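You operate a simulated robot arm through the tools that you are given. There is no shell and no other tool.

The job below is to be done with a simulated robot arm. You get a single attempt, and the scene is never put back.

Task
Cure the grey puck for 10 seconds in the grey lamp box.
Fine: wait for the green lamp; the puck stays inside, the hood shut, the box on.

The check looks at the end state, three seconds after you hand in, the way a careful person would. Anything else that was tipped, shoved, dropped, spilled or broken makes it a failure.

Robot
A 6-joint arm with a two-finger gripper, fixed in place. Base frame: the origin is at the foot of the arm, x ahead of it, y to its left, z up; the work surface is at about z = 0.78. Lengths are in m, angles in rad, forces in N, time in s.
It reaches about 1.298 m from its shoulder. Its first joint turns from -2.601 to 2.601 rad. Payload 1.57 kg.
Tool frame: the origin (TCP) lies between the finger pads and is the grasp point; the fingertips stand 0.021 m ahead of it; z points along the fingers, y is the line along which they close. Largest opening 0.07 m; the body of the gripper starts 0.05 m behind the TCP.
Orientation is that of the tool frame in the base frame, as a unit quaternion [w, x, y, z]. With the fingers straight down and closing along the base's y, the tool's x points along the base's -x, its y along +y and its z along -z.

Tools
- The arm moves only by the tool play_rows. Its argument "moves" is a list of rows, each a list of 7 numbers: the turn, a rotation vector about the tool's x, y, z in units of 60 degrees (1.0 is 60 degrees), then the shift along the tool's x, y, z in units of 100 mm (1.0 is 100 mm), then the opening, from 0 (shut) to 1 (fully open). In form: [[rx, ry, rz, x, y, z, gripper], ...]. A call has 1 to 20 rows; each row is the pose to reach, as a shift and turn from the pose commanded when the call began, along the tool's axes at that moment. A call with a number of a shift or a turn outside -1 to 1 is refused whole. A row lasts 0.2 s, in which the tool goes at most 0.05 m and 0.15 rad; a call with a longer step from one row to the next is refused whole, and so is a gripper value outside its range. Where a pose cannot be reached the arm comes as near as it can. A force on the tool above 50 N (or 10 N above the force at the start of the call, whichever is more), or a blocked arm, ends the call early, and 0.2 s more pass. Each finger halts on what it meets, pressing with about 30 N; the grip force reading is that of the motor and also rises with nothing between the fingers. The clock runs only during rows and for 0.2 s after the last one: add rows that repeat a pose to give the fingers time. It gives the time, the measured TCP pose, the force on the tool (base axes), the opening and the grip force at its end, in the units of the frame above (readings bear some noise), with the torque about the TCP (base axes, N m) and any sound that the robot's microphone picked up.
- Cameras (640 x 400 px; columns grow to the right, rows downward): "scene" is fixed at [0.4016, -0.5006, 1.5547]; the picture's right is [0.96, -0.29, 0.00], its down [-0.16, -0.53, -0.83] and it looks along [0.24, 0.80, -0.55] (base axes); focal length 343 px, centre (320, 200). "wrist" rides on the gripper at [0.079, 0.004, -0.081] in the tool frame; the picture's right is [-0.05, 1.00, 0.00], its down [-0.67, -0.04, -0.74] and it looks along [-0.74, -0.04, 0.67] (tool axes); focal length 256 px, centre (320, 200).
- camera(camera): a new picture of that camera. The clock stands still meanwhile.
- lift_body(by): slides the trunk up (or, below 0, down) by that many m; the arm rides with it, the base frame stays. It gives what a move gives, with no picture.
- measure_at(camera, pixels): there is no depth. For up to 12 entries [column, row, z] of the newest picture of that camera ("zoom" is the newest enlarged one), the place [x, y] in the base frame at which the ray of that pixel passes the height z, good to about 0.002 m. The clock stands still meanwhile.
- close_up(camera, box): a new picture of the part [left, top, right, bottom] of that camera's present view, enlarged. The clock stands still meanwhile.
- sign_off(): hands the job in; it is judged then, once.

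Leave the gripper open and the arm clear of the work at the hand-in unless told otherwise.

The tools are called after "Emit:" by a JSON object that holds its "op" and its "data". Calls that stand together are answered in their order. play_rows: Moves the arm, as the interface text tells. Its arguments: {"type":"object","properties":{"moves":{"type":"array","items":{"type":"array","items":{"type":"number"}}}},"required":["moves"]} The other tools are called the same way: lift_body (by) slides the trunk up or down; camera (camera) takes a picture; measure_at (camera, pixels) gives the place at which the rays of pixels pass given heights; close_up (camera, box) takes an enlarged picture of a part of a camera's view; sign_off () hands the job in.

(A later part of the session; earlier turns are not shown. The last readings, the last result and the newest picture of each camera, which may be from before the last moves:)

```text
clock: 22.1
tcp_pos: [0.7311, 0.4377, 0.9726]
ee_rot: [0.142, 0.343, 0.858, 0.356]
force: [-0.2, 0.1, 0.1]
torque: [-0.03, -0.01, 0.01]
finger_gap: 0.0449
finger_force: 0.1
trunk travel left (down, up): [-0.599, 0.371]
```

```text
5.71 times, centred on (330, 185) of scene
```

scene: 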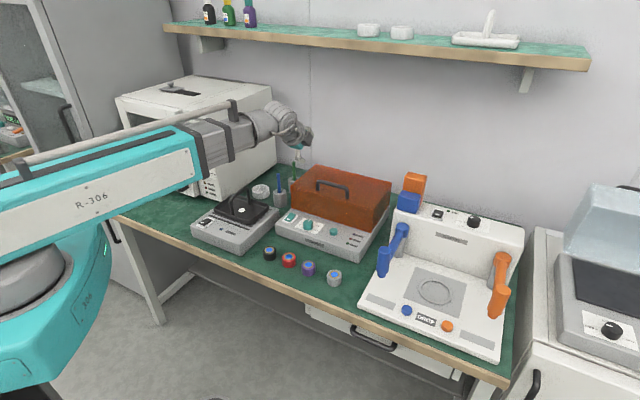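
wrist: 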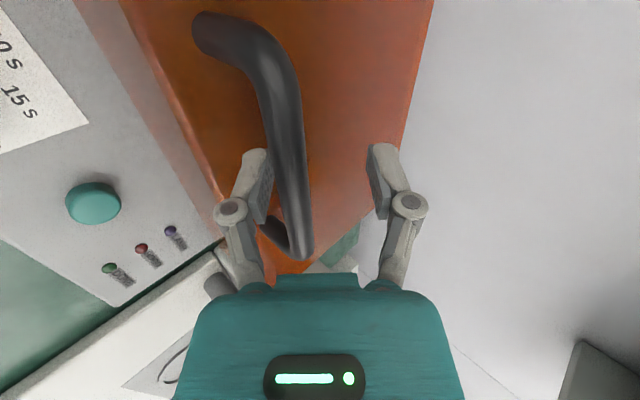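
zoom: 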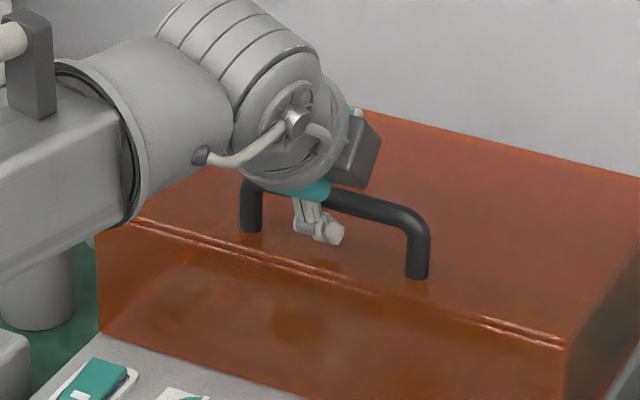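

The bar is inside the fingers, next to the lower one, with no contact force. I'll narrow the fingers to 32 mm as a loose cage and then raise the trunk 25 mm to see how the hood moves.

Emit:
{"op": "play_rows", "data": {"moves": [[0, 0, 0, 0, 0, 0, 0.46], [0, 0, 0, 0, 0, 0, 0.46]]}}

Emit:
{"op": "lift_body", "data": {"by": 0.025}}

Emit:
{"op": "camera", "data": {"camera": "wrist"}}

Emit:
{"op": "camera", "data": {"camera": "scene"}}

Emit:
{"op": "close_up", "data": {"camera": "scene", "box": [270, 130, 410, 260]}}

```text
clock: 22.7
tcp_pos: [0.7304, 0.4375, 0.9723]
ee_rot: [0.142, 0.342, 0.858, 0.355]
force: [-1.4, -1.9, -1.2]
torque: [0.0, 0.06, 0.02]
finger_gap: 0.0343
finger_force: 2.1
trunk travel left (down, up): [-0.599, 0.371]
```

```text
clock: 23.4
tcp_pos: [0.7304, 0.4365, 0.9971]
ee_rot: [0.141, 0.342, 0.858, 0.355]
force: [-0.9, -1.1, 0.1]
torque: [-0.01, 0.04, -0.03]
finger_gap: 0.033
finger_force: 0.8
trunk travel left (down, up): [-0.624, 0.346]
```

```text
taken
```

wrist: 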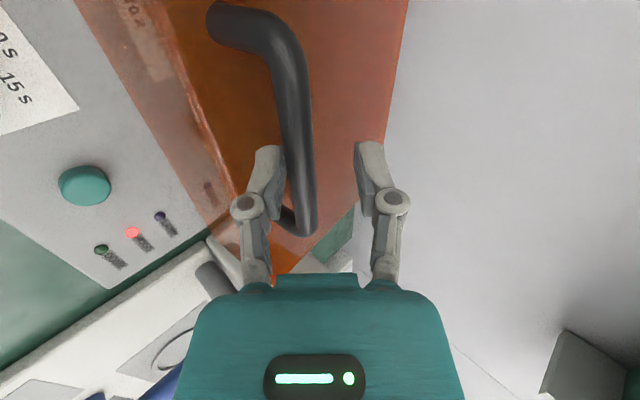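

```text
taken
```

scene: 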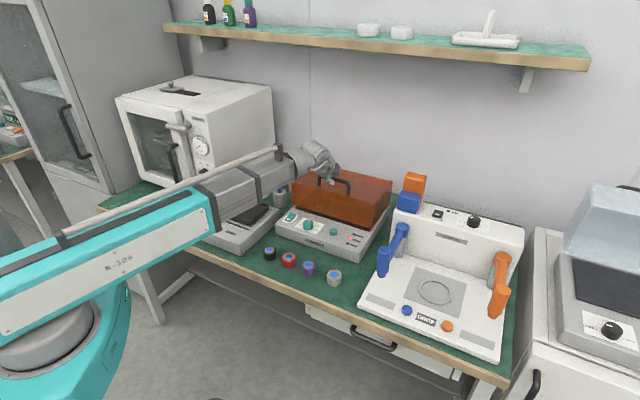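

```text
3.08 times, centred on (340, 195) of scene
```

zoom: 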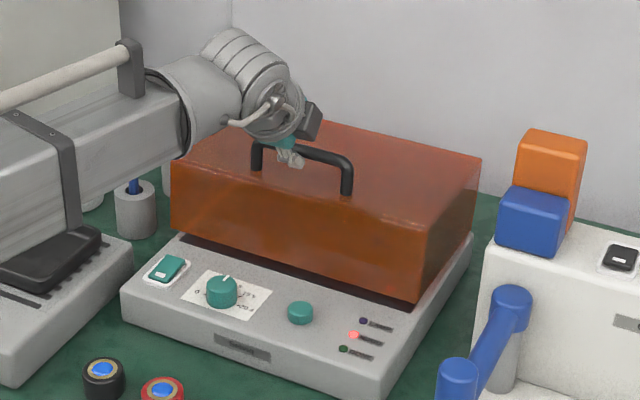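

The hood pivots at its back edge, and the red HOOD lamp has come on, so the box is already powered; I won't touch the switch. Before swinging it further I check how far the wall is behind the hinge, at pixel (394.5,193).

Emit:
{"op": "measure_at", "data": {"camera": "scene", "pixels": [[394.5, 193, 0.78], [396, 194, 0.78], [392, 183, 0.93], [389, 198, 0.84], [523, 228, 0.78]]}}

```text
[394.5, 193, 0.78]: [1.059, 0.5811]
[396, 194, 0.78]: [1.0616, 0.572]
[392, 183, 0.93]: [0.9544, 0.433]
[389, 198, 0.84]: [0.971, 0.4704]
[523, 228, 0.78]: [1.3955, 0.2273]
```

The back edge of the bench is about 0.16 m behind the hinge, so I'll swing the hood only to about 75° (past its balance point) and see whether it stays. I do it in alternating forward and lifting steps along the arc; first 45 mm forward.

Emit:
{"op": "play_rows", "data": {"moves": [[0, 0, 0, 0, 0.08, 0.08, 0.46], [0, 0, 0, 0, 0.16, 0.16, 0.46], [0, 0, 0, 0, 0.24, 0.24, 0.46], [0, 0, 0, 0, 0.318, 0.318, 0.46]]}}

Emit:
{"op": "lift_body", "data": {"by": 0.025}}

Emit:
{"op": "camera", "data": {"camera": "wrist"}}

Emit:
{"op": "close_up", "data": {"camera": "scene", "box": [270, 100, 410, 260]}}

```text
clock: 24.4
tcp_pos: [0.7619, 0.4713, 0.9974]
ee_rot: [0.142, 0.342, 0.858, 0.356]
force: [0.6, 0.6, -3.5]
torque: [0.06, 0.01, -0.03]
finger_gap: 0.033
finger_force: 0.5
trunk travel left (down, up): [-0.624, 0.346]
```

```text
clock: 25.1
tcp_pos: [0.7603, 0.4697, 1.0233]
ee_rot: [0.141, 0.342, 0.858, 0.355]
force: [-0.6, -1.8, -1.1]
torque: [-0.01, 0.02, -0.01]
finger_gap: 0.0327
finger_force: 0.8
trunk travel left (down, up): [-0.649, 0.321]
```

```text
taken
```

wrist: 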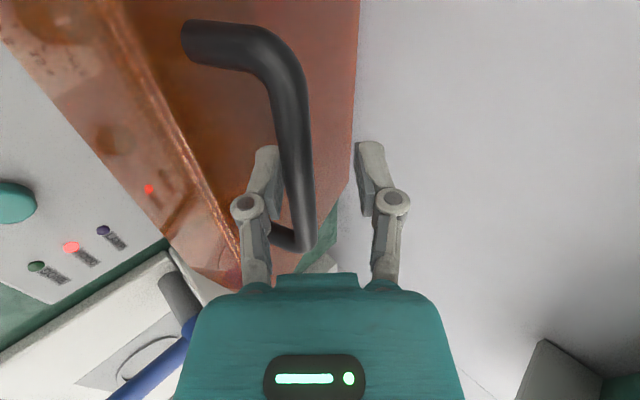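

```text
2.50 times, centred on (340, 180) of scene
```

zoom: 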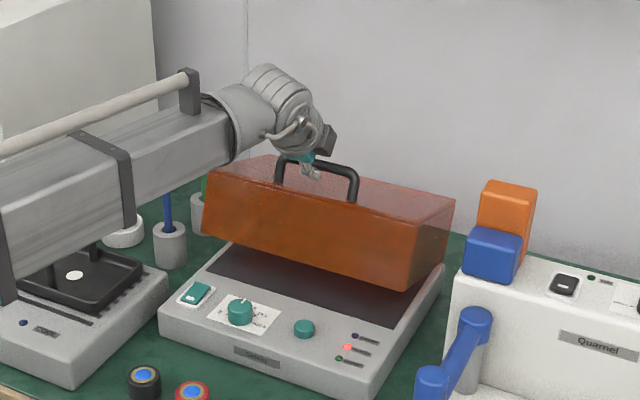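

The hood swings up as planned with tiny forces, bar still caged. Next: forward 35 mm, then lift 18 mm.

Emit:
{"op": "play_rows", "data": {"moves": [[0, 0, 0, 0, 0.08, 0.08, 0.46], [0, 0, 0, 0, 0.16, 0.16, 0.46], [0, 0, 0, 0, 0.2475, 0.2475, 0.46]]}}

Emit:
{"op": "lift_body", "data": {"by": 0.018}}

Emit:
{"op": "camera", "data": {"camera": "wrist"}}

Emit:
{"op": "close_up", "data": {"camera": "scene", "box": [270, 100, 410, 260]}}

```text
clock: 25.9
tcp_pos: [0.7871, 0.4946, 1.0204]
ee_rot: [0.142, 0.342, 0.858, 0.356]
force: [-0.1, -0.4, -2.2]
torque: [0.08, 0.01, 0.01]
finger_gap: 0.0329
finger_force: 0.4
trunk travel left (down, up): [-0.649, 0.321]
```

```text
clock: 26.5
tcp_pos: [0.7867, 0.4953, 1.0414]
ee_rot: [0.142, 0.342, 0.858, 0.356]
force: [0.3, 0.3, 0.4]
torque: [0.04, -0.01, -0.03]
finger_gap: 0.0323
finger_force: 0.0
trunk travel left (down, up): [-0.667, 0.303]
```

```text
taken
```

wrist: 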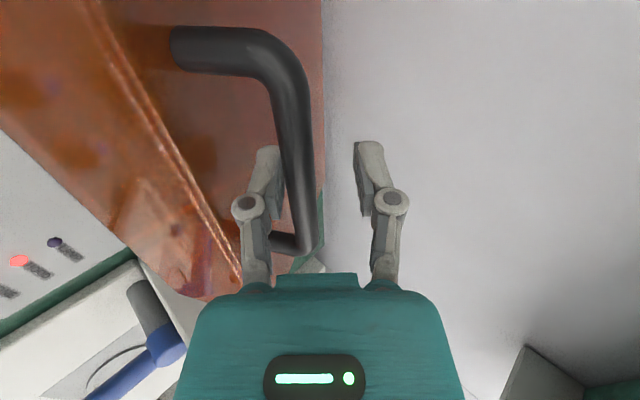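

```text
2.50 times, centred on (340, 180) of scene
```

zoom: 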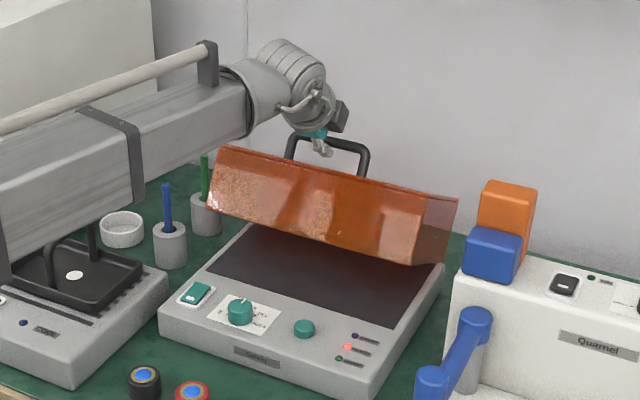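

The hood is at roughly 30–35°, opening cleanly. Next: forward 40 mm, lift 12 mm.

Emit:
{"op": "play_rows", "data": {"moves": [[0, 0, 0, 0, 0.09, 0.09, 0.46], [0, 0, 0, 0, 0.19, 0.19, 0.46], [0, 0, 0, 0, 0.283, 0.283, 0.46]]}}

Emit:
{"op": "lift_body", "data": {"by": 0.012}}

Emit:
{"op": "camera", "data": {"camera": "wrist"}}

Emit:
{"op": "close_up", "data": {"camera": "scene", "box": [270, 100, 410, 260]}}

```text
clock: 27.3
tcp_pos: [0.8134, 0.5248, 1.0409]
ee_rot: [0.142, 0.342, 0.858, 0.355]
force: [-0.3, 0.8, -0.2]
torque: [0.0, 0.01, 0.01]
finger_gap: 0.0331
finger_force: 0.4
trunk travel left (down, up): [-0.667, 0.303]
```

```text
clock: 27.9
tcp_pos: [0.8144, 0.5231, 1.0532]
ee_rot: [0.142, 0.342, 0.858, 0.356]
force: [-1.2, -0.6, -1.1]
torque: [-0.02, 0.0, -0.03]
finger_gap: 0.0333
finger_force: 0.9
trunk travel left (down, up): [-0.679, 0.291]
```

```text
taken
```

wrist: 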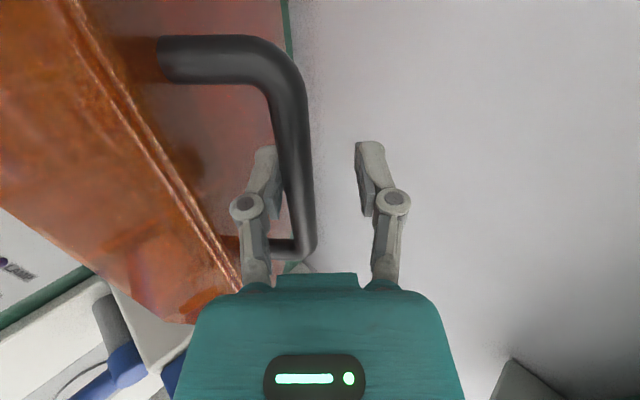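

```text
2.50 times, centred on (340, 180) of scene
```

zoom: 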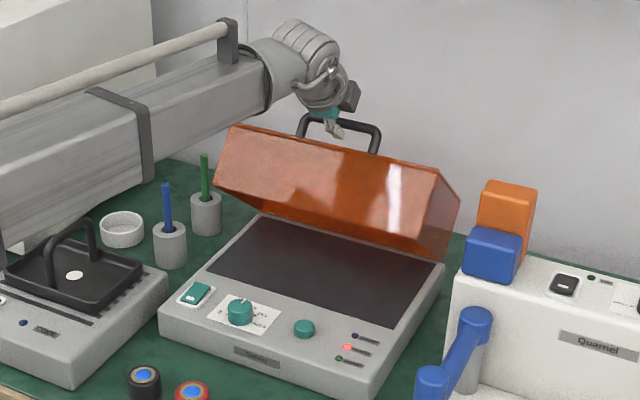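

About 42° now. From here I also turn the tool back toward vertical as the hood nears upright. Step: 43 mm forward while tilting 7.5° steeper, then lift 16 mm.

Emit:
{"op": "play_rows", "data": {"moves": [[0.04, 0, 0, 0, 0.064, 0.141, 0.46], [0.08, 0, 0, 0, 0.127, 0.282, 0.46], [0.125, 0, 0, 0, 0.191, 0.423, 0.46]]}}

Emit:
{"op": "lift_body", "data": {"by": 0.016}}

Emit:
{"op": "camera", "data": {"camera": "wrist"}}

Emit:
{"op": "close_up", "data": {"camera": "scene", "box": [270, 100, 410, 260]}}

```text
clock: 28.7
tcp_pos: [0.8432, 0.5563, 1.0361]
ee_rot: [0.119, 0.351, 0.88, 0.298]
force: [1.0, 0.0, -0.3]
torque: [0.02, -0.02, 0.0]
finger_gap: 0.0323
finger_force: 0.1
trunk travel left (down, up): [-0.679, 0.291]
```

```text
clock: 29.2
tcp_pos: [0.8456, 0.5591, 1.0407]
ee_rot: [0.114, 0.351, 0.882, 0.291]
force: [2.4, 3.2, -48.8]
torque: [1.08, -0.84, -0.04]
finger_gap: 0.0374
finger_force: 3.9
trunk travel left (down, up): [-0.691, 0.279]
stopped: the force on the tool passed its limit at 63 N (the readings are from after the stop); the commanded pose is now the measured one
```

```text
taken
```

wrist: 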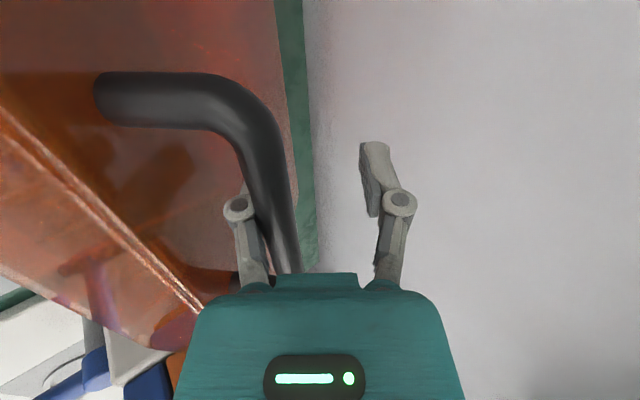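

```text
2.50 times, centred on (340, 180) of scene
```

zoom: 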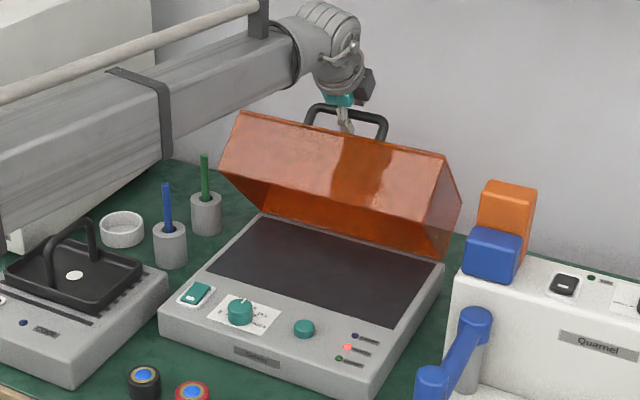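

The lift stopped on a 63 N pull: the bar has slid up behind the finger pad and caught there. I'll back the trunk down 12 mm to relieve it at once.

Emit:
{"op": "lift_body", "data": {"by": -0.012}}

Emit:
{"op": "camera", "data": {"camera": "wrist"}}

Emit:
{"op": "close_up", "data": {"camera": "scene", "box": [320, 100, 390, 150]}}

```text
clock: 29.8
tcp_pos: [0.8421, 0.5559, 1.0359]
ee_rot: [0.118, 0.351, 0.881, 0.295]
force: [0.6, 0.1, 0.8]
torque: [-0.01, 0.01, 0.0]
finger_gap: 0.0321
finger_force: 0.1
trunk travel left (down, up): [-0.679, 0.291]
```

```text
taken
```

wrist: 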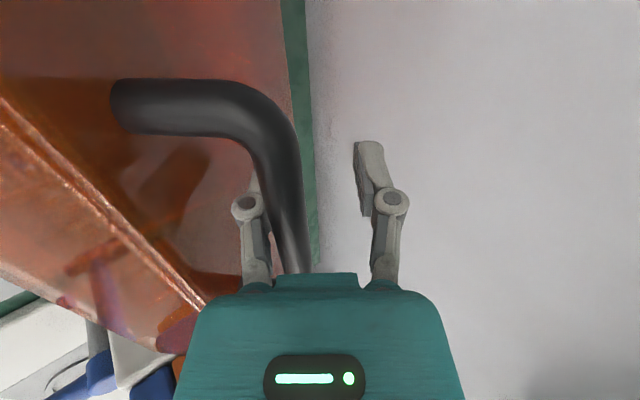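

```text
8.00 times, centred on (355, 125) of scene
```

zoom: 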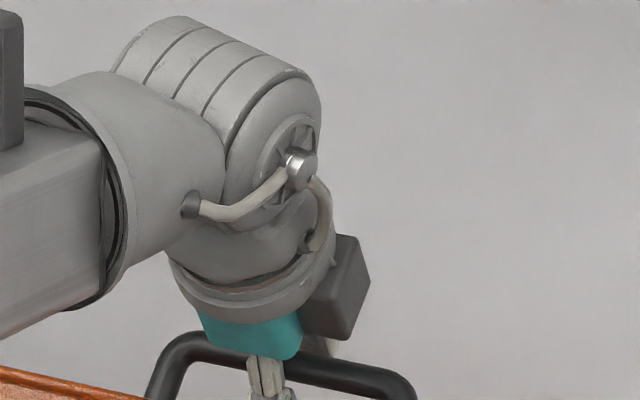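

Forces are back to zero. The bar sits close to the palm, behind the pads. I'll widen the fingers to about 60 mm so the pad clears the bar, then check.

Emit:
{"op": "play_rows", "data": {"moves": [[0, 0, 0, 0, 0, 0, 0.86], [0, 0, 0, 0, 0, 0, 0.86], [0, 0, 0, 0, 0, 0, 0.86]]}}

Emit:
{"op": "camera", "data": {"camera": "wrist"}}

Emit:
{"op": "close_up", "data": {"camera": "scene", "box": [270, 100, 410, 260]}}

```text
clock: 30.6
tcp_pos: [0.8425, 0.5561, 1.0344]
ee_rot: [0.117, 0.351, 0.881, 0.296]
force: [-0.7, -0.6, -1.1]
torque: [0.0, 0.03, -0.02]
finger_gap: 0.06
finger_force: 0.0
trunk travel left (down, up): [-0.679, 0.291]
```

```text
taken
```

wrist: 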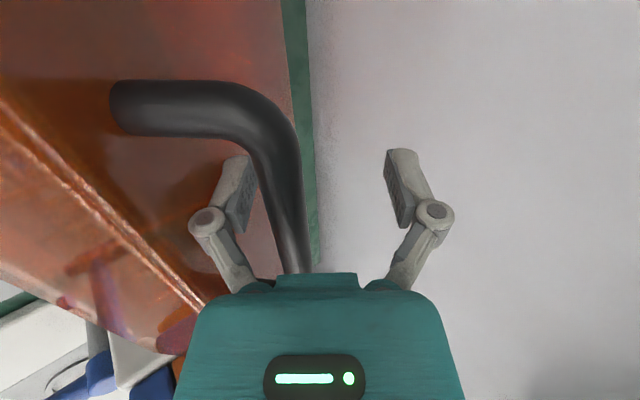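

```text
2.50 times, centred on (340, 180) of scene
```

zoom: 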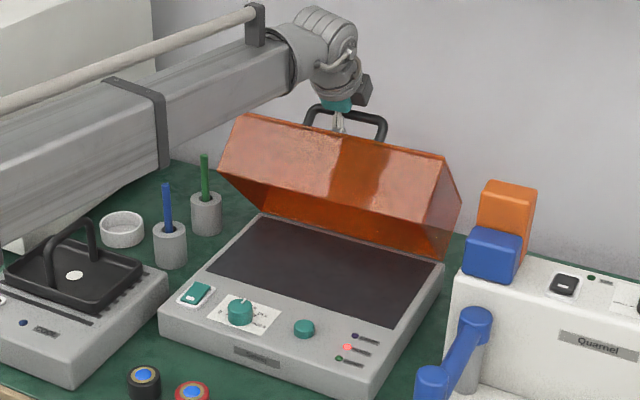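

The hood stayed exactly where it was although the finger moved away, so its hinge holds by friction. I lift 20 mm so the bar comes back between the pads.

Emit:
{"op": "lift_body", "data": {"by": 0.02}}

Emit:
{"op": "camera", "data": {"camera": "wrist"}}

```text
clock: 31.3
tcp_pos: [0.8425, 0.557, 1.0544]
ee_rot: [0.117, 0.351, 0.881, 0.296]
force: [0.1, 0.2, -1.3]
torque: [-0.03, -0.03, 0.01]
finger_gap: 0.0602
finger_force: 0.0
trunk travel left (down, up): [-0.699, 0.271]
```

```text
taken
```

wrist: 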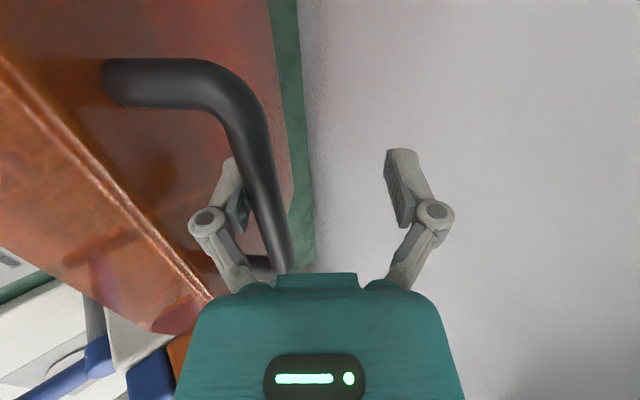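

The bar is back between the pads, with clear space. Now I turn the tool steeper by 11° in place (it dips ~20 mm by itself), then lift 20 mm.

Emit:
{"op": "play_rows", "data": {"moves": [[0.0625, 0, 0, 0, -0.04, 0.052, 0.86], [0.125, 0, 0, 0, -0.08, 0.104, 0.86], [0.1875, 0, 0, 0, -0.12, 0.156, 0.86]]}}

Emit:
{"op": "lift_body", "data": {"by": 0.02}}

Emit:
{"op": "camera", "data": {"camera": "wrist"}}

```text
clock: 32.1
tcp_pos: [0.8413, 0.557, 1.0349]
ee_rot: [0.08, 0.361, 0.906, 0.207]
force: [0.8, -0.1, -0.5]
torque: [0.0, 0.01, -0.01]
finger_gap: 0.0602
finger_force: 0.1
trunk travel left (down, up): [-0.699, 0.271]
```

```text
clock: 32.8
tcp_pos: [0.8409, 0.5562, 1.055]
ee_rot: [0.081, 0.361, 0.906, 0.206]
force: [0.1, 0.6, -0.7]
torque: [0.01, -0.02, -0.01]
finger_gap: 0.0603
finger_force: 0.2
trunk travel left (down, up): [-0.719, 0.251]
```

```text
taken
```

wrist: 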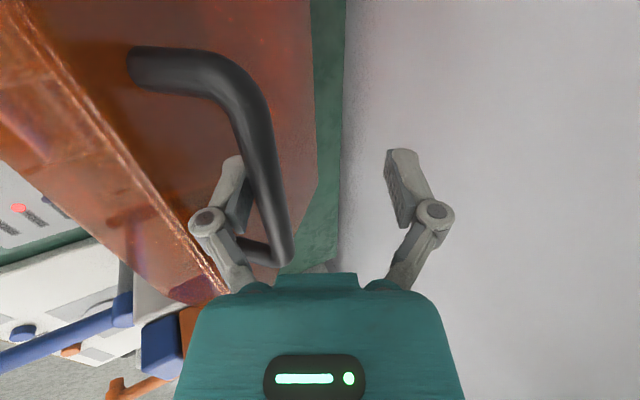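

No contact; the bar sits beside the lower finger. Another 11° steeper, then lift 8 mm.

Emit:
{"op": "play_rows", "data": {"moves": [[0.0625, 0, 0, 0, -0.02, 0.04, 0.86], [0.125, 0, 0, 0, -0.04, 0.08, 0.86], [0.1875, 0, 0, 0, -0.057, 0.118, 0.86]]}}

Emit:
{"op": "lift_body", "data": {"by": 0.008}}

Emit:
{"op": "camera", "data": {"camera": "wrist"}}

Emit:
{"op": "close_up", "data": {"camera": "scene", "box": [280, 90, 420, 200]}}

```text
clock: 33.6
tcp_pos: [0.8413, 0.5565, 1.0436]
ee_rot: [0.045, 0.368, 0.921, 0.117]
force: [0.0, 0.7, -0.1]
torque: [-0.02, 0.01, 0.01]
finger_gap: 0.0603
finger_force: 0.1
trunk travel left (down, up): [-0.719, 0.251]
```

```text
clock: 34.1
tcp_pos: [0.842, 0.5577, 1.0509]
ee_rot: [0.046, 0.367, 0.922, 0.117]
force: [0.2, -0.7, 0.3]
torque: [-0.05, 0.02, -0.01]
finger_gap: 0.0604
finger_force: 0.0
trunk travel left (down, up): [-0.727, 0.243]
```

```text
taken
```

wrist: 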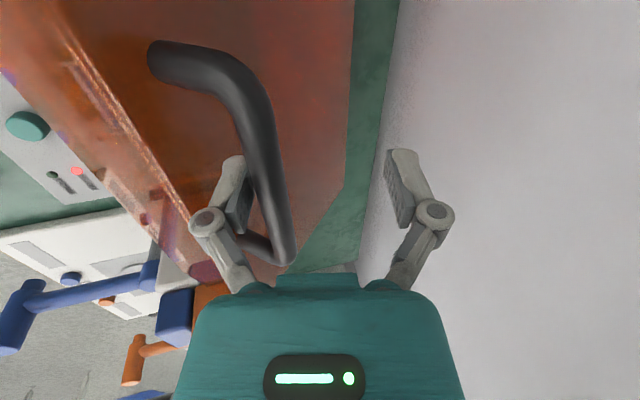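

```text
3.64 times, centred on (350, 145) of scene
```

zoom: 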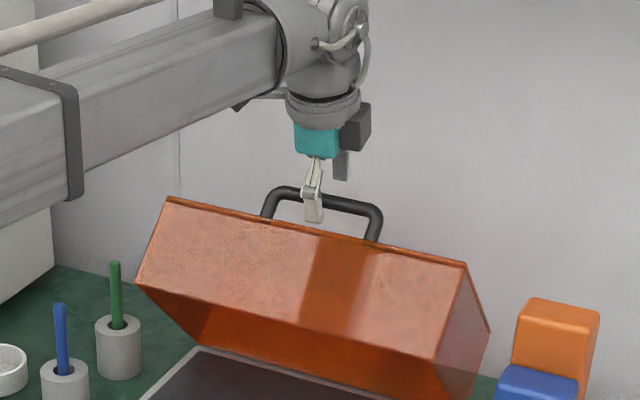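

The tool points steeply down beside the bar. I narrow the fingers to 40 mm and push level 59 mm toward the back.

Emit:
{"op": "play_rows", "data": {"moves": [[0, 0, 0, 0, 0, 0, 0.57], [0, 0, 0, 0, 0, 0, 0.57], [0, 0, 0, 0, 0.1, 0.025, 0.57], [0, 0, 0, 0, 0.2, 0.05, 0.57], [0, 0, 0, 0, 0.3, 0.077, 0.57], [0, 0, 0, 0, 0.4, 0.103, 0.57], [0, 0, 0, 0, 0.5, 0.129, 0.57], [0, 0, 0, 0, 0.571, 0.147, 0.57]]}}

Emit:
{"op": "camera", "data": {"camera": "wrist"}}

Emit:
{"op": "close_up", "data": {"camera": "scene", "box": [270, 90, 420, 250]}}

```text
clock: 35.9
tcp_pos: [0.8815, 0.6002, 1.0516]
ee_rot: [0.045, 0.367, 0.922, 0.117]
force: [0.2, -0.1, 0.2]
torque: [-0.02, -0.01, -0.01]
finger_gap: 0.0402
finger_force: 0.1
trunk travel left (down, up): [-0.727, 0.243]
```

```text
taken
```

wrist: 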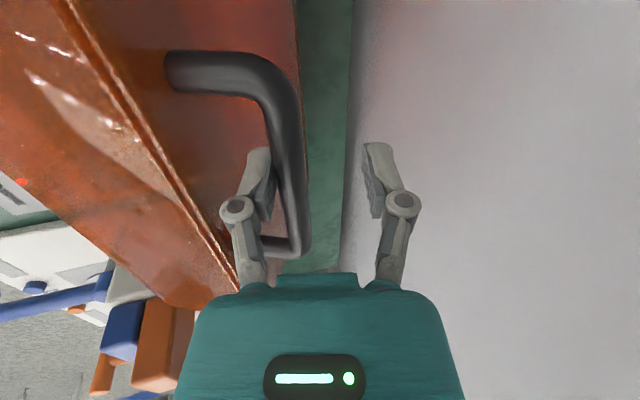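

```text
2.50 times, centred on (345, 170) of scene
```

zoom: 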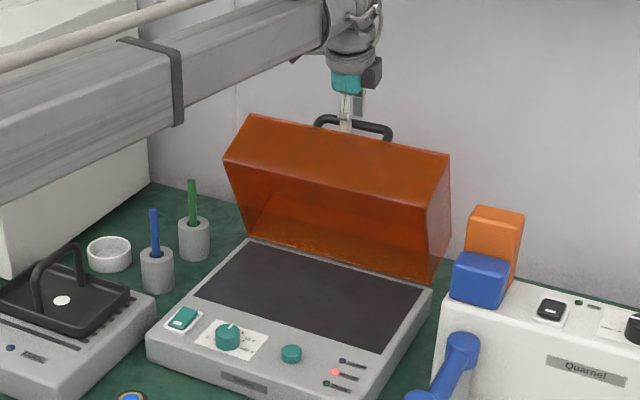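

The hood is at about 65°. I lower 15 mm to follow the bar downward, then push 45 mm more (the bench's back edge stays ~6 cm beyond).

Emit:
{"op": "lift_body", "data": {"by": -0.015}}

Emit:
{"op": "play_rows", "data": {"moves": [[0, 0, 0, 0, 0.1, 0.025, 0.57], [0, 0, 0, 0, 0.2, 0.05, 0.57], [0, 0, 0, 0, 0.3, 0.077, 0.57], [0, 0, 0, 0, 0.436, 0.112, 0.57]]}}

Emit:
{"op": "camera", "data": {"camera": "wrist"}}

Emit:
{"op": "close_up", "data": {"camera": "scene", "box": [270, 90, 420, 250]}}

```text
clock: 36.6
tcp_pos: [0.8808, 0.5997, 1.0366]
ee_rot: [0.046, 0.367, 0.922, 0.117]
force: [-0.4, -0.6, 0.0]
torque: [0.0, 0.0, 0.01]
finger_gap: 0.0401
finger_force: 0.1
trunk travel left (down, up): [-0.712, 0.258]
```

```text
clock: 37.6
tcp_pos: [0.9126, 0.6345, 1.0368]
ee_rot: [0.045, 0.367, 0.921, 0.118]
force: [-0.5, 0.1, 0.6]
torque: [0.03, 0.02, 0.0]
finger_gap: 0.0408
finger_force: 0.8
trunk travel left (down, up): [-0.712, 0.258]
```

```text
taken
```

wrist: 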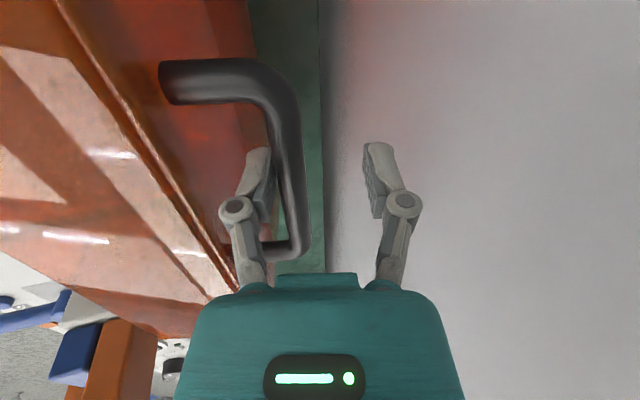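

```text
2.50 times, centred on (345, 170) of scene
```

zoom: 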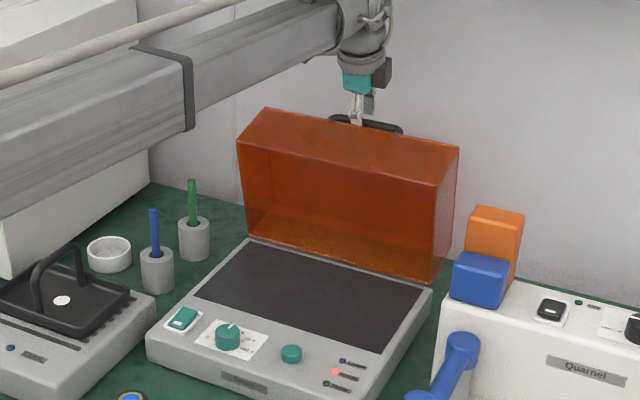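

The hood is nearly upright (~80°) and the dark chamber floor is clear. I open the fingers a little to 60 mm, then raise the trunk 0.10 m to leave the bar.

Emit:
{"op": "play_rows", "data": {"moves": [[0, 0, 0, 0, 0, 0, 0.86], [0, 0, 0, 0, 0, 0, 0.86], [0, 0, 0, 0, 0, 0, 0.86]]}}

Emit:
{"op": "lift_body", "data": {"by": 0.1}}

Emit:
{"op": "camera", "data": {"camera": "wrist"}}

Emit:
{"op": "close_up", "data": {"camera": "scene", "box": [270, 90, 420, 250]}}

```text
clock: 38.4
tcp_pos: [0.9131, 0.6335, 1.0366]
ee_rot: [0.046, 0.368, 0.921, 0.117]
force: [0.1, -0.2, -0.5]
torque: [0.03, -0.05, 0.02]
finger_gap: 0.0602
finger_force: 0.0
trunk travel left (down, up): [-0.712, 0.258]
```

```text
clock: 39.7
tcp_pos: [0.9125, 0.6332, 1.135]
ee_rot: [0.046, 0.367, 0.922, 0.118]
force: [-0.1, -0.2, -0.1]
torque: [-0.01, -0.01, 0.0]
finger_gap: 0.0602
finger_force: 0.0
trunk travel left (down, up): [-0.812, 0.158]
```

```text
taken
```

wrist: 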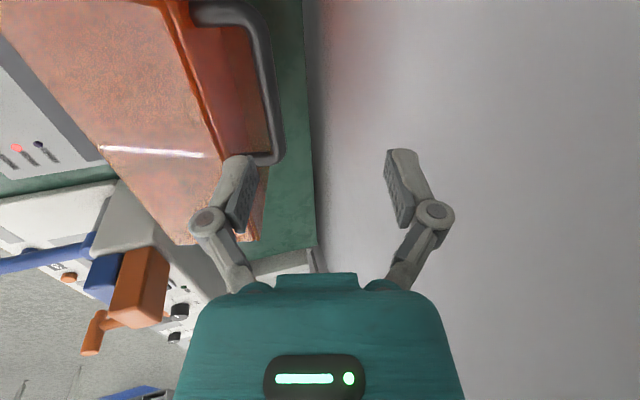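

```text
2.50 times, centred on (345, 170) of scene
```

zoom: 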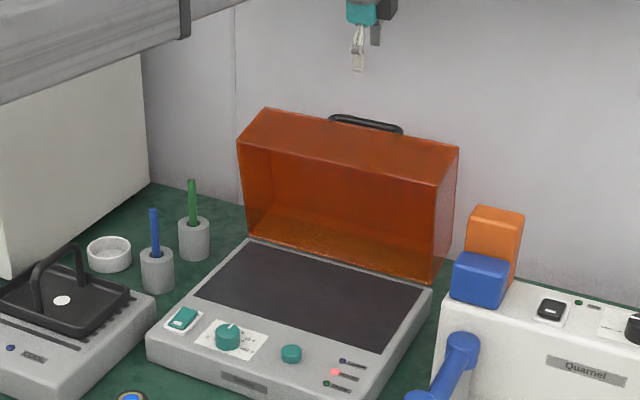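

The hood stays open by itself. Now back away from it and return the tool to straight down, then travel toward the grey puck near (0.652,0.185), keeping high.

Emit:
{"op": "play_rows", "data": {"moves": [[0.06, 0, 0, 0, -0.2, -0.05, 0.86], [0.12, 0, 0, 0, -0.4, -0.1, 0.9], [0.18, 0, 0, 0, -0.6, -0.15, 1], [0.24, 0, 0, 0, -0.775, -0.199, 1]]}}

Emit:
{"op": "camera", "data": {"camera": "scene"}}

```text
clock: 40.7
tcp_pos: [0.8577, 0.5738, 1.1305]
ee_rot: [-0.001, 0.37, 0.929, 0.0]
force: [0.1, 0.3, 1.3]
torque: [-0.01, 0.01, -0.03]
finger_gap: 0.07
finger_force: 0.0
out of reach, approached as far as the arm can: row 2, 3, 4
trunk travel left (down, up): [-0.812, 0.158]
```

```text
taken
```

scene: 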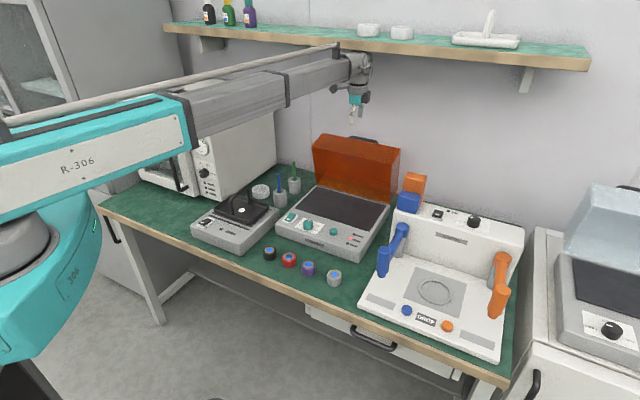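

The tool is vertical again at z = 1.13 and the hood stands open. I travel toward the puck in level steps.

Emit:
{"op": "play_rows", "data": {"moves": [[0, 0, 0, -0.08, -0.28, 0, 1], [0, 0, 0, -0.16, -0.57, 0, 1], [0, 0, 0, -0.236, -0.848, 0, 1]]}}

Emit:
{"op": "play_rows", "data": {"moves": [[0, 0, 0, -0.08, -0.28, 0, 1], [0, 0, 0, -0.16, -0.57, 0, 1], [0, 0, 0, -0.236, -0.848, 0, 1]]}}

Emit:
{"op": "play_rows", "data": {"moves": [[0, 0, 0, -0.08, -0.28, 0, 1], [0, 0, 0, -0.16, -0.57, 0, 1], [0, 0, 0, -0.236, -0.848, 0, 1]]}}

Emit:
{"op": "camera", "data": {"camera": "scene"}}

Emit:
{"op": "camera", "data": {"camera": "wrist"}}

```text
clock: 41.5
tcp_pos: [0.8165, 0.4976, 1.1308]
ee_rot: [-0.001, 0.37, 0.929, 0.001]
force: [1.0, -0.2, -0.1]
torque: [0.0, -0.01, 0.0]
finger_gap: 0.0701
finger_force: 0.0
trunk travel left (down, up): [-0.812, 0.158]
```

```text
clock: 42.3
tcp_pos: [0.7754, 0.4191, 1.1297]
ee_rot: [-0.001, 0.37, 0.929, 0.001]
force: [0.5, 0.1, -0.4]
torque: [0.0, -0.03, -0.01]
finger_gap: 0.0698
finger_force: 0.1
trunk travel left (down, up): [-0.812, 0.158]
```

```text
clock: 43.1
tcp_pos: [0.732, 0.3403, 1.1297]
ee_rot: [-0.001, 0.37, 0.929, 0.001]
force: [-0.1, -0.3, 0.2]
torque: [-0.01, -0.03, -0.01]
finger_gap: 0.07
finger_force: 0.1
trunk travel left (down, up): [-0.812, 0.158]
```

```text
taken
```

scene: 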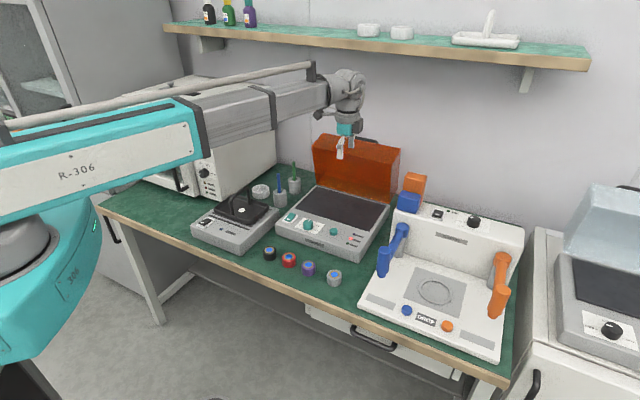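

```text
taken
```

wrist: 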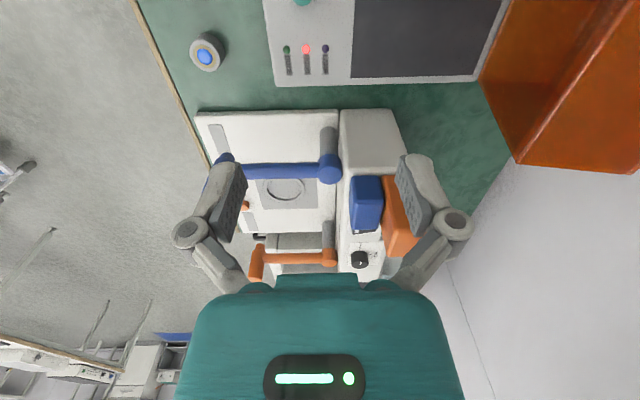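

The grey puck shows at (206,53) in the wrist view. I re-measure the puck and the chamber floor's corners in the scene view.

Emit:
{"op": "measure_at", "data": {"camera": "wrist", "pixels": [[204.5, 56, 0.806], [204.5, 56, 0.81], [207, 50, 0.79]]}}

Emit:
{"op": "close_up", "data": {"camera": "scene", "box": [290, 240, 370, 290]}}

Emit:
{"op": "close_up", "data": {"camera": "scene", "box": [280, 130, 410, 260]}}

```text
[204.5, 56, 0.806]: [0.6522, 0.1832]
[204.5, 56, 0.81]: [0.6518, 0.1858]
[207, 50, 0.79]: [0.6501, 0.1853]
```

```text
8.00 times, centred on (330, 265) of scene
```

zoom: 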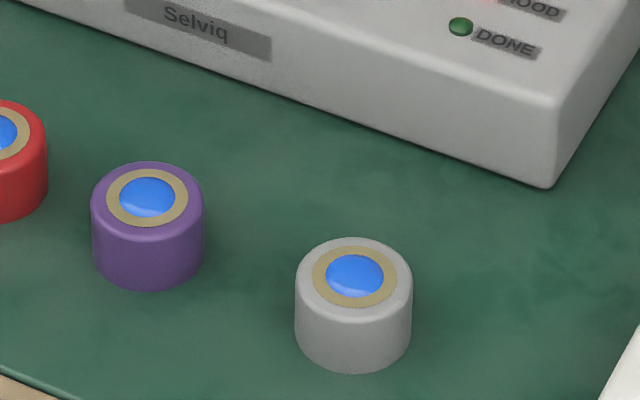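

```text
3.08 times, centred on (345, 195) of scene
```

zoom: 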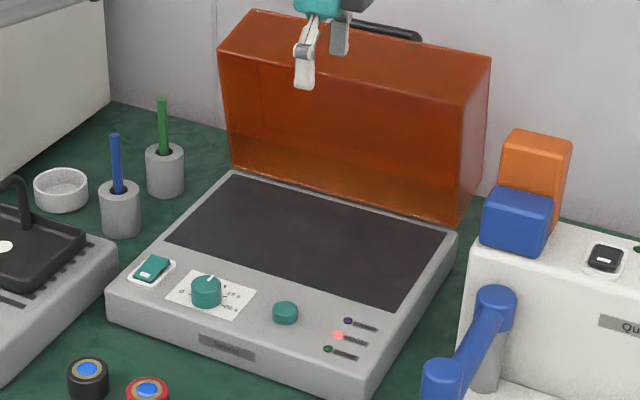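

Puck centre ≈ (0.6525,0.1845), top z≈0.809, diameter ≈44 mm. Now the chamber floor's corners.

Emit:
{"op": "measure_at", "data": {"camera": "scene", "pixels": [[294.7, 209, 0.828], [316.4, 185.9, 0.828], [386.2, 205.4, 0.828], [368.7, 230.7, 0.828], [294.7, 209, 0.818], [316.4, 185.9, 0.818], [386.2, 205.4, 0.818], [368.7, 230.7, 0.818], [334.25, 274.8, 0.809]]}}

Emit:
{"op": "measure_at", "data": {"camera": "wrist", "pixels": [[350, 77, 0.828], [476, 75, 0.828], [350, 77, 0.818], [476, 75, 0.818], [354, 2, 0.828], [500, 2, 0.828]]}}

```text
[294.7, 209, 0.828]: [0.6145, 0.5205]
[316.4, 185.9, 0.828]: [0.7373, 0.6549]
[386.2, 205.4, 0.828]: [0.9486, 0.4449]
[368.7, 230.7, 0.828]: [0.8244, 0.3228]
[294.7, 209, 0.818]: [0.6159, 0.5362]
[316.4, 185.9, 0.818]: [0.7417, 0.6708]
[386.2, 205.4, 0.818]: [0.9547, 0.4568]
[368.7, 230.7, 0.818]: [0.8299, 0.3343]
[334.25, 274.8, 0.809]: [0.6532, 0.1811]
```

```text
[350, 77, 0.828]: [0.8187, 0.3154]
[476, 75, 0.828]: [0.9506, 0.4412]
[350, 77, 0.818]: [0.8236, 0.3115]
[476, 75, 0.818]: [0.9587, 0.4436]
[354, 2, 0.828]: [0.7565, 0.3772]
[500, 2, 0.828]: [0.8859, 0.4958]
```

The floor is flush at z≈0.828 with centre about (0.781,0.485). I continue to above the puck in two level steps.

Emit:
{"op": "play_rows", "data": {"moves": [[0, 0, 0, -0.08, -0.28, 0, 1], [0, 0, 0, -0.16, -0.57, 0, 1], [0, 0, 0, -0.251, -0.843, 0, 1]]}}

Emit:
{"op": "play_rows", "data": {"moves": [[0, 0, 0, -0.08, -0.28, 0, 1], [0, 0, 0, -0.16, -0.57, 0, 1], [0, 0, 0, -0.251, -0.843, 0, 1]]}}

Emit:
{"op": "lift_body", "data": {"by": -0.2}}

Emit:
{"op": "camera", "data": {"camera": "scene"}}

Emit:
{"op": "camera", "data": {"camera": "wrist"}}

```text
clock: 43.9
tcp_pos: [0.693, 0.2618, 1.1311]
ee_rot: [-0.001, 0.37, 0.929, 0.002]
force: [0.4, 0.4, -0.4]
torque: [-0.04, -0.03, 0.01]
finger_gap: 0.07
finger_force: 0.0
trunk travel left (down, up): [-0.812, 0.158]
```

```text
clock: 44.7
tcp_pos: [0.6524, 0.1836, 1.1297]
ee_rot: [-0.001, 0.37, 0.929, 0.002]
force: [-0.2, 0.6, 0.1]
torque: [0.0, -0.02, 0.01]
finger_gap: 0.0701
finger_force: 0.3
trunk travel left (down, up): [-0.812, 0.158]
```

```text
clock: 46.9
tcp_pos: [0.6549, 0.185, 0.9294]
ee_rot: [-0.001, 0.37, 0.929, 0.001]
force: [0.4, 0.4, -0.5]
torque: [-0.01, 0.02, 0.01]
finger_gap: 0.0695
finger_force: 0.0
trunk travel left (down, up): [-0.612, 0.358]
```

```text
taken
```

scene: 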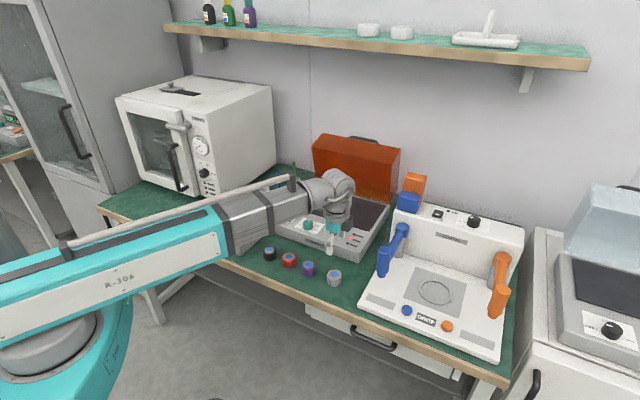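

```text
taken
```

wrist: 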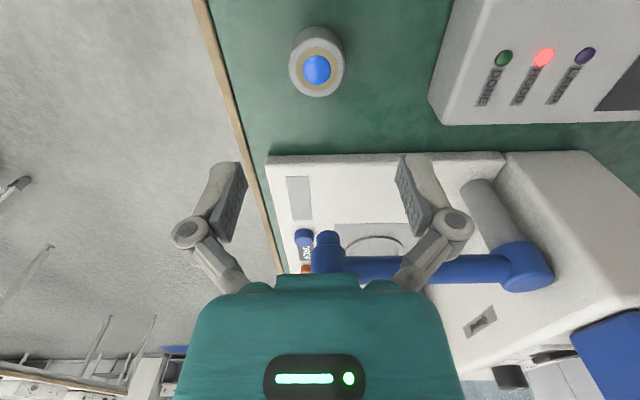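

The puck is centred between the fingers from above. I check the press's nearest edge and how high the arm's link is over the bench before the last descent.

Emit:
{"op": "measure_at", "data": {"camera": "wrist", "pixels": [[400, 155, 0.82], [275, 155, 0.82], [331, 240, 0.95], [317, 69, 0.809], [317, 69, 0.806]]}}

Emit:
{"op": "measure_at", "data": {"camera": "scene", "pixels": [[230, 258, 0.85], [230, 258, 0.9], [230, 258, 0.95], [230, 258, 1.0], [275, 235, 0.9], [275, 235, 0.95], [275, 235, 1.0], [245, 190, 0.9]]}}

```text
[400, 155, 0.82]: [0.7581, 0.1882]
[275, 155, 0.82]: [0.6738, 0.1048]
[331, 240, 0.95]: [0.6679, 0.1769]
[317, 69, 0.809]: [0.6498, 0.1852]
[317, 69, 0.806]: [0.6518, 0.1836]
```

```text
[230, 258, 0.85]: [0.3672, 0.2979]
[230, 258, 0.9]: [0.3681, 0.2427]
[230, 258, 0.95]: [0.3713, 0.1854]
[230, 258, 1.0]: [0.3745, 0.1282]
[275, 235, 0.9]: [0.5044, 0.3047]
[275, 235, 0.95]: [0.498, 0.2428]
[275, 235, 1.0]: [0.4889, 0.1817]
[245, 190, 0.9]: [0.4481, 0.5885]
```

The arm is a straight boom; its underside over the bench will stay above 0.9 m, well over the other pucks (0.81). Press edge is ~6 cm beside the puck, fine. I lower 0.124 m around the puck.

Emit:
{"op": "lift_body", "data": {"by": -0.124}}

Emit:
{"op": "camera", "data": {"camera": "wrist"}}

Emit:
{"op": "close_up", "data": {"camera": "scene", "box": [260, 200, 400, 300]}}

```text
clock: 48.4
tcp_pos: [0.6533, 0.1853, 0.8066]
ee_rot: [0.0, 0.37, 0.929, 0.0]
force: [-0.5, -0.8, -0.4]
torque: [0.0, 0.0, -0.04]
finger_gap: 0.0702
finger_force: 0.1
trunk travel left (down, up): [-0.488, 0.482]
```

```text
taken
```

wrist: 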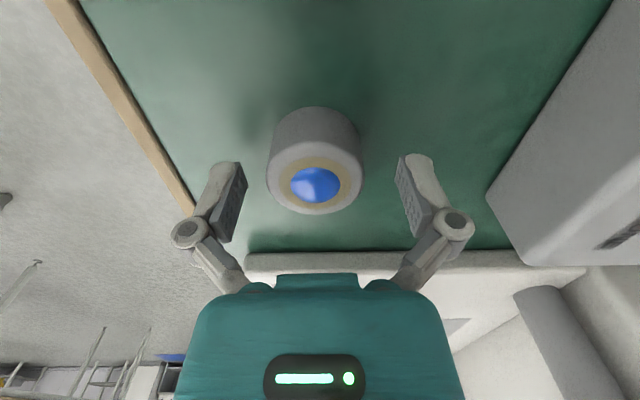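

```text
4.00 times, centred on (330, 250) of scene
```

zoom: 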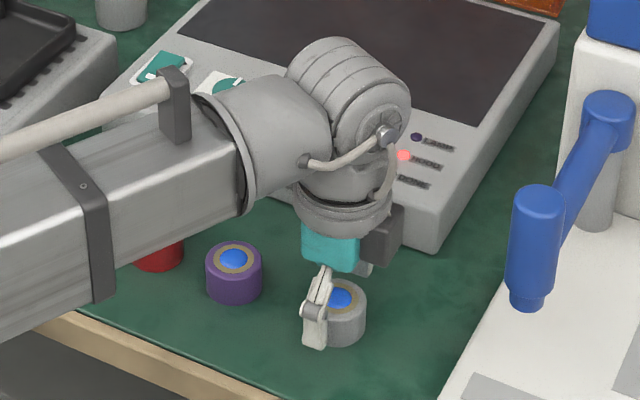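

The puck is centred between the pads (offset ~2 mm). I close the fingers on it.

Emit:
{"op": "play_rows", "data": {"moves": [[0, 0, 0, 0, -0.02, 0, 0.5], [0, 0, 0, 0, -0.02, 0, 0.5], [0, 0, 0, 0, -0.02, 0, 0.5], [0, 0, 0, 0, -0.02, 0, 0.5]]}}

Emit:
{"op": "camera", "data": {"camera": "wrist"}}

```text
clock: 49.4
tcp_pos: [0.6531, 0.1825, 0.8072]
ee_rot: [0.0, 0.37, 0.929, 0.0]
force: [0.4, 0.1, 5.5]
torque: [-0.05, 0.01, 0.03]
finger_gap: 0.0431
finger_force: 30.0
trunk travel left (down, up): [-0.488, 0.482]
```

```text
taken
```

wrist: 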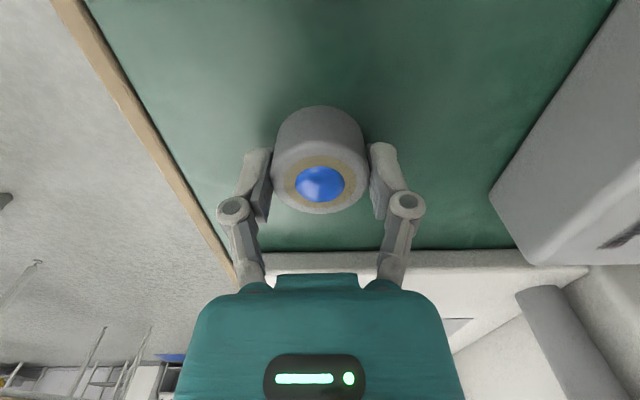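

The puck is held (gap 0.043, 30 N). I lift 0.16 m.

Emit:
{"op": "lift_body", "data": {"by": 0.16}}

Emit:
{"op": "camera", "data": {"camera": "wrist"}}

Emit:
{"op": "close_up", "data": {"camera": "scene", "box": [250, 120, 420, 300]}}

```text
clock: 51.2
tcp_pos: [0.6529, 0.1847, 0.9656]
ee_rot: [-0.001, 0.37, 0.929, 0.001]
force: [0.4, 1.2, -1.8]
torque: [-0.01, -0.01, 0.02]
finger_gap: 0.0431
finger_force: 30.1
trunk travel left (down, up): [-0.648, 0.322]
```

```text
taken
```

wrist: 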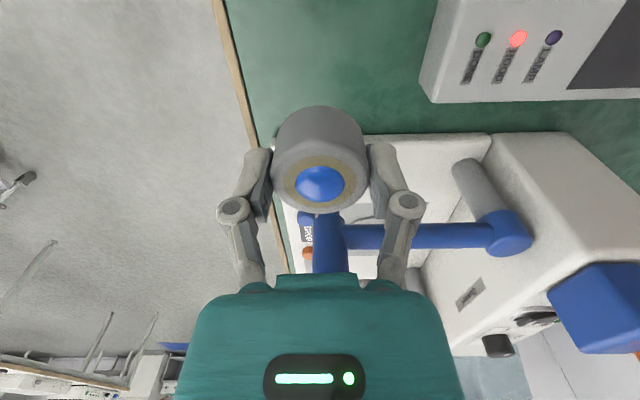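

```text
2.22 times, centred on (335, 210) of scene
```

zoom: 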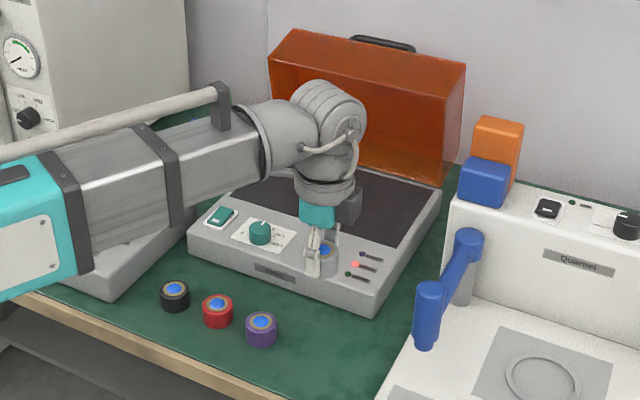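

The puck is in hand. I carry it level to (0.760,0.463), over the front half of the chamber floor, in three steps.

Emit:
{"op": "play_rows", "data": {"moves": [[0, 0, 0, 0.1, 0.23, 0, 0.5], [0, 0, 0, 0.19, 0.46, 0, 0.5], [0, 0, 0, 0.29, 0.69, 0, 0.5], [0, 0, 0, 0.38, 0.919, 0, 0.5]]}}

Emit:
{"op": "play_rows", "data": {"moves": [[0, 0, 0, 0.1, 0.23, 0, 0.5], [0, 0, 0, 0.19, 0.46, 0, 0.5], [0, 0, 0, 0.29, 0.69, 0, 0.5], [0, 0, 0, 0.38, 0.919, 0, 0.5]]}}

Emit:
{"op": "play_rows", "data": {"moves": [[0, 0, 0, 0.1, 0.23, 0, 0.5], [0, 0, 0, 0.19, 0.46, 0, 0.5], [0, 0, 0, 0.29, 0.69, 0, 0.5], [0, 0, 0, 0.38, 0.919, 0, 0.5]]}}

Emit:
{"op": "camera", "data": {"camera": "wrist"}}

Emit:
{"op": "camera", "data": {"camera": "scene"}}

Emit:
{"op": "close_up", "data": {"camera": "scene", "box": [250, 110, 420, 270]}}

```text
clock: 52.2
tcp_pos: [0.6897, 0.2767, 0.9657]
ee_rot: [-0.001, 0.371, 0.929, 0.001]
force: [-0.6, 0.3, -1.4]
torque: [0.01, 0.02, -0.01]
finger_gap: 0.0432
finger_force: 30.0
trunk travel left (down, up): [-0.648, 0.322]
```

```text
clock: 53.2
tcp_pos: [0.7256, 0.3714, 0.9654]
ee_rot: [-0.001, 0.372, 0.928, 0.001]
force: [0.2, -0.2, -0.4]
torque: [0.03, -0.04, 0.04]
finger_gap: 0.0431
finger_force: 29.9
trunk travel left (down, up): [-0.648, 0.322]
```

```text
clock: 54.2
tcp_pos: [0.7593, 0.4648, 0.966]
ee_rot: [0.0, 0.37, 0.929, 0.0]
force: [-0.2, -0.5, -0.8]
torque: [0.03, 0.02, 0.04]
finger_gap: 0.043
finger_force: 29.9
trunk travel left (down, up): [-0.648, 0.322]
```

```text
taken
```

wrist: 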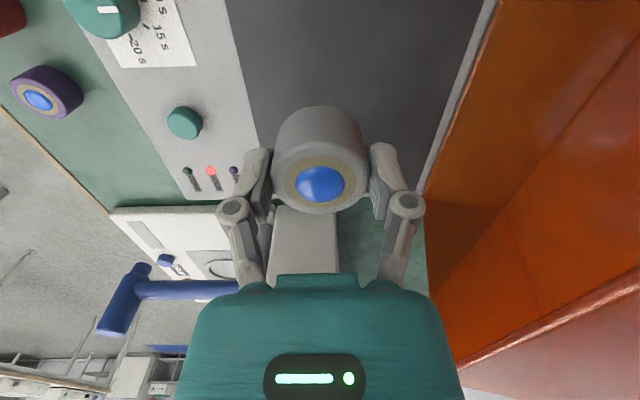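

```text
taken
```

scene: 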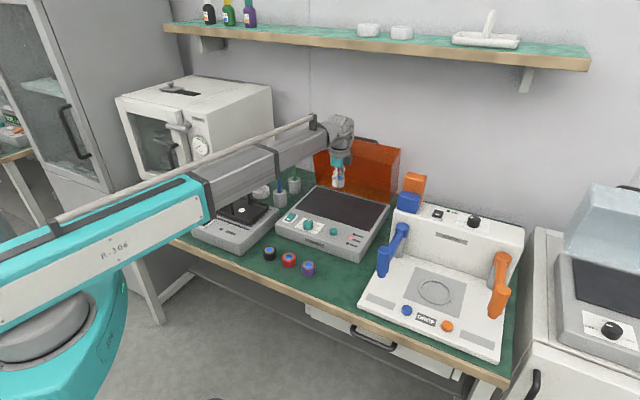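

```text
2.50 times, centred on (335, 190) of scene
```

zoom: 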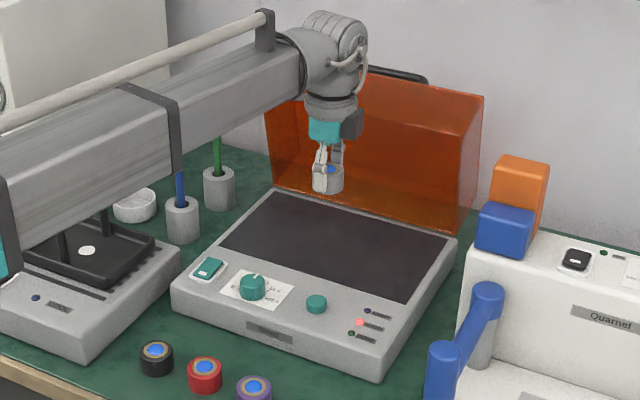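

The puck hangs over the dark floor, well clear of the hood. I lower 0.105 m, to just above the floor.

Emit:
{"op": "lift_body", "data": {"by": -0.105}}

Emit:
{"op": "close_up", "data": {"camera": "scene", "box": [280, 140, 400, 250]}}

Emit:
{"op": "camera", "data": {"camera": "wrist"}}

```text
clock: 55.6
tcp_pos: [0.7595, 0.4625, 0.8619]
ee_rot: [-0.001, 0.37, 0.929, 0.001]
force: [-0.2, 0.7, -1.0]
torque: [0.01, 0.0, -0.03]
finger_gap: 0.0432
finger_force: 30.3
trunk travel left (down, up): [-0.543, 0.427]
```

```text
3.64 times, centred on (340, 195) of scene
```

zoom: 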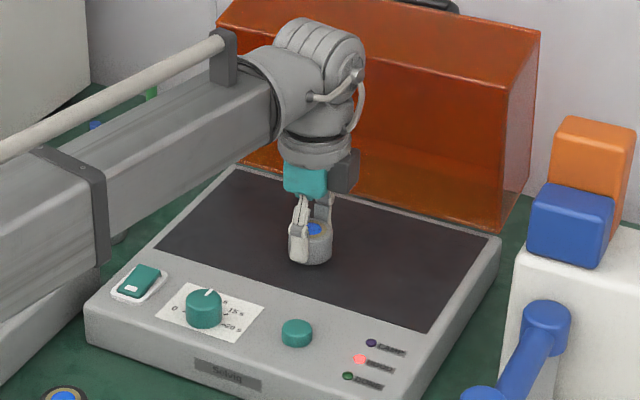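

```text
taken
```

wrist: 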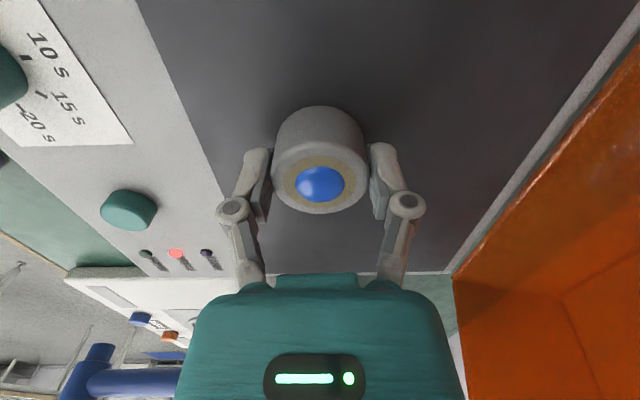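

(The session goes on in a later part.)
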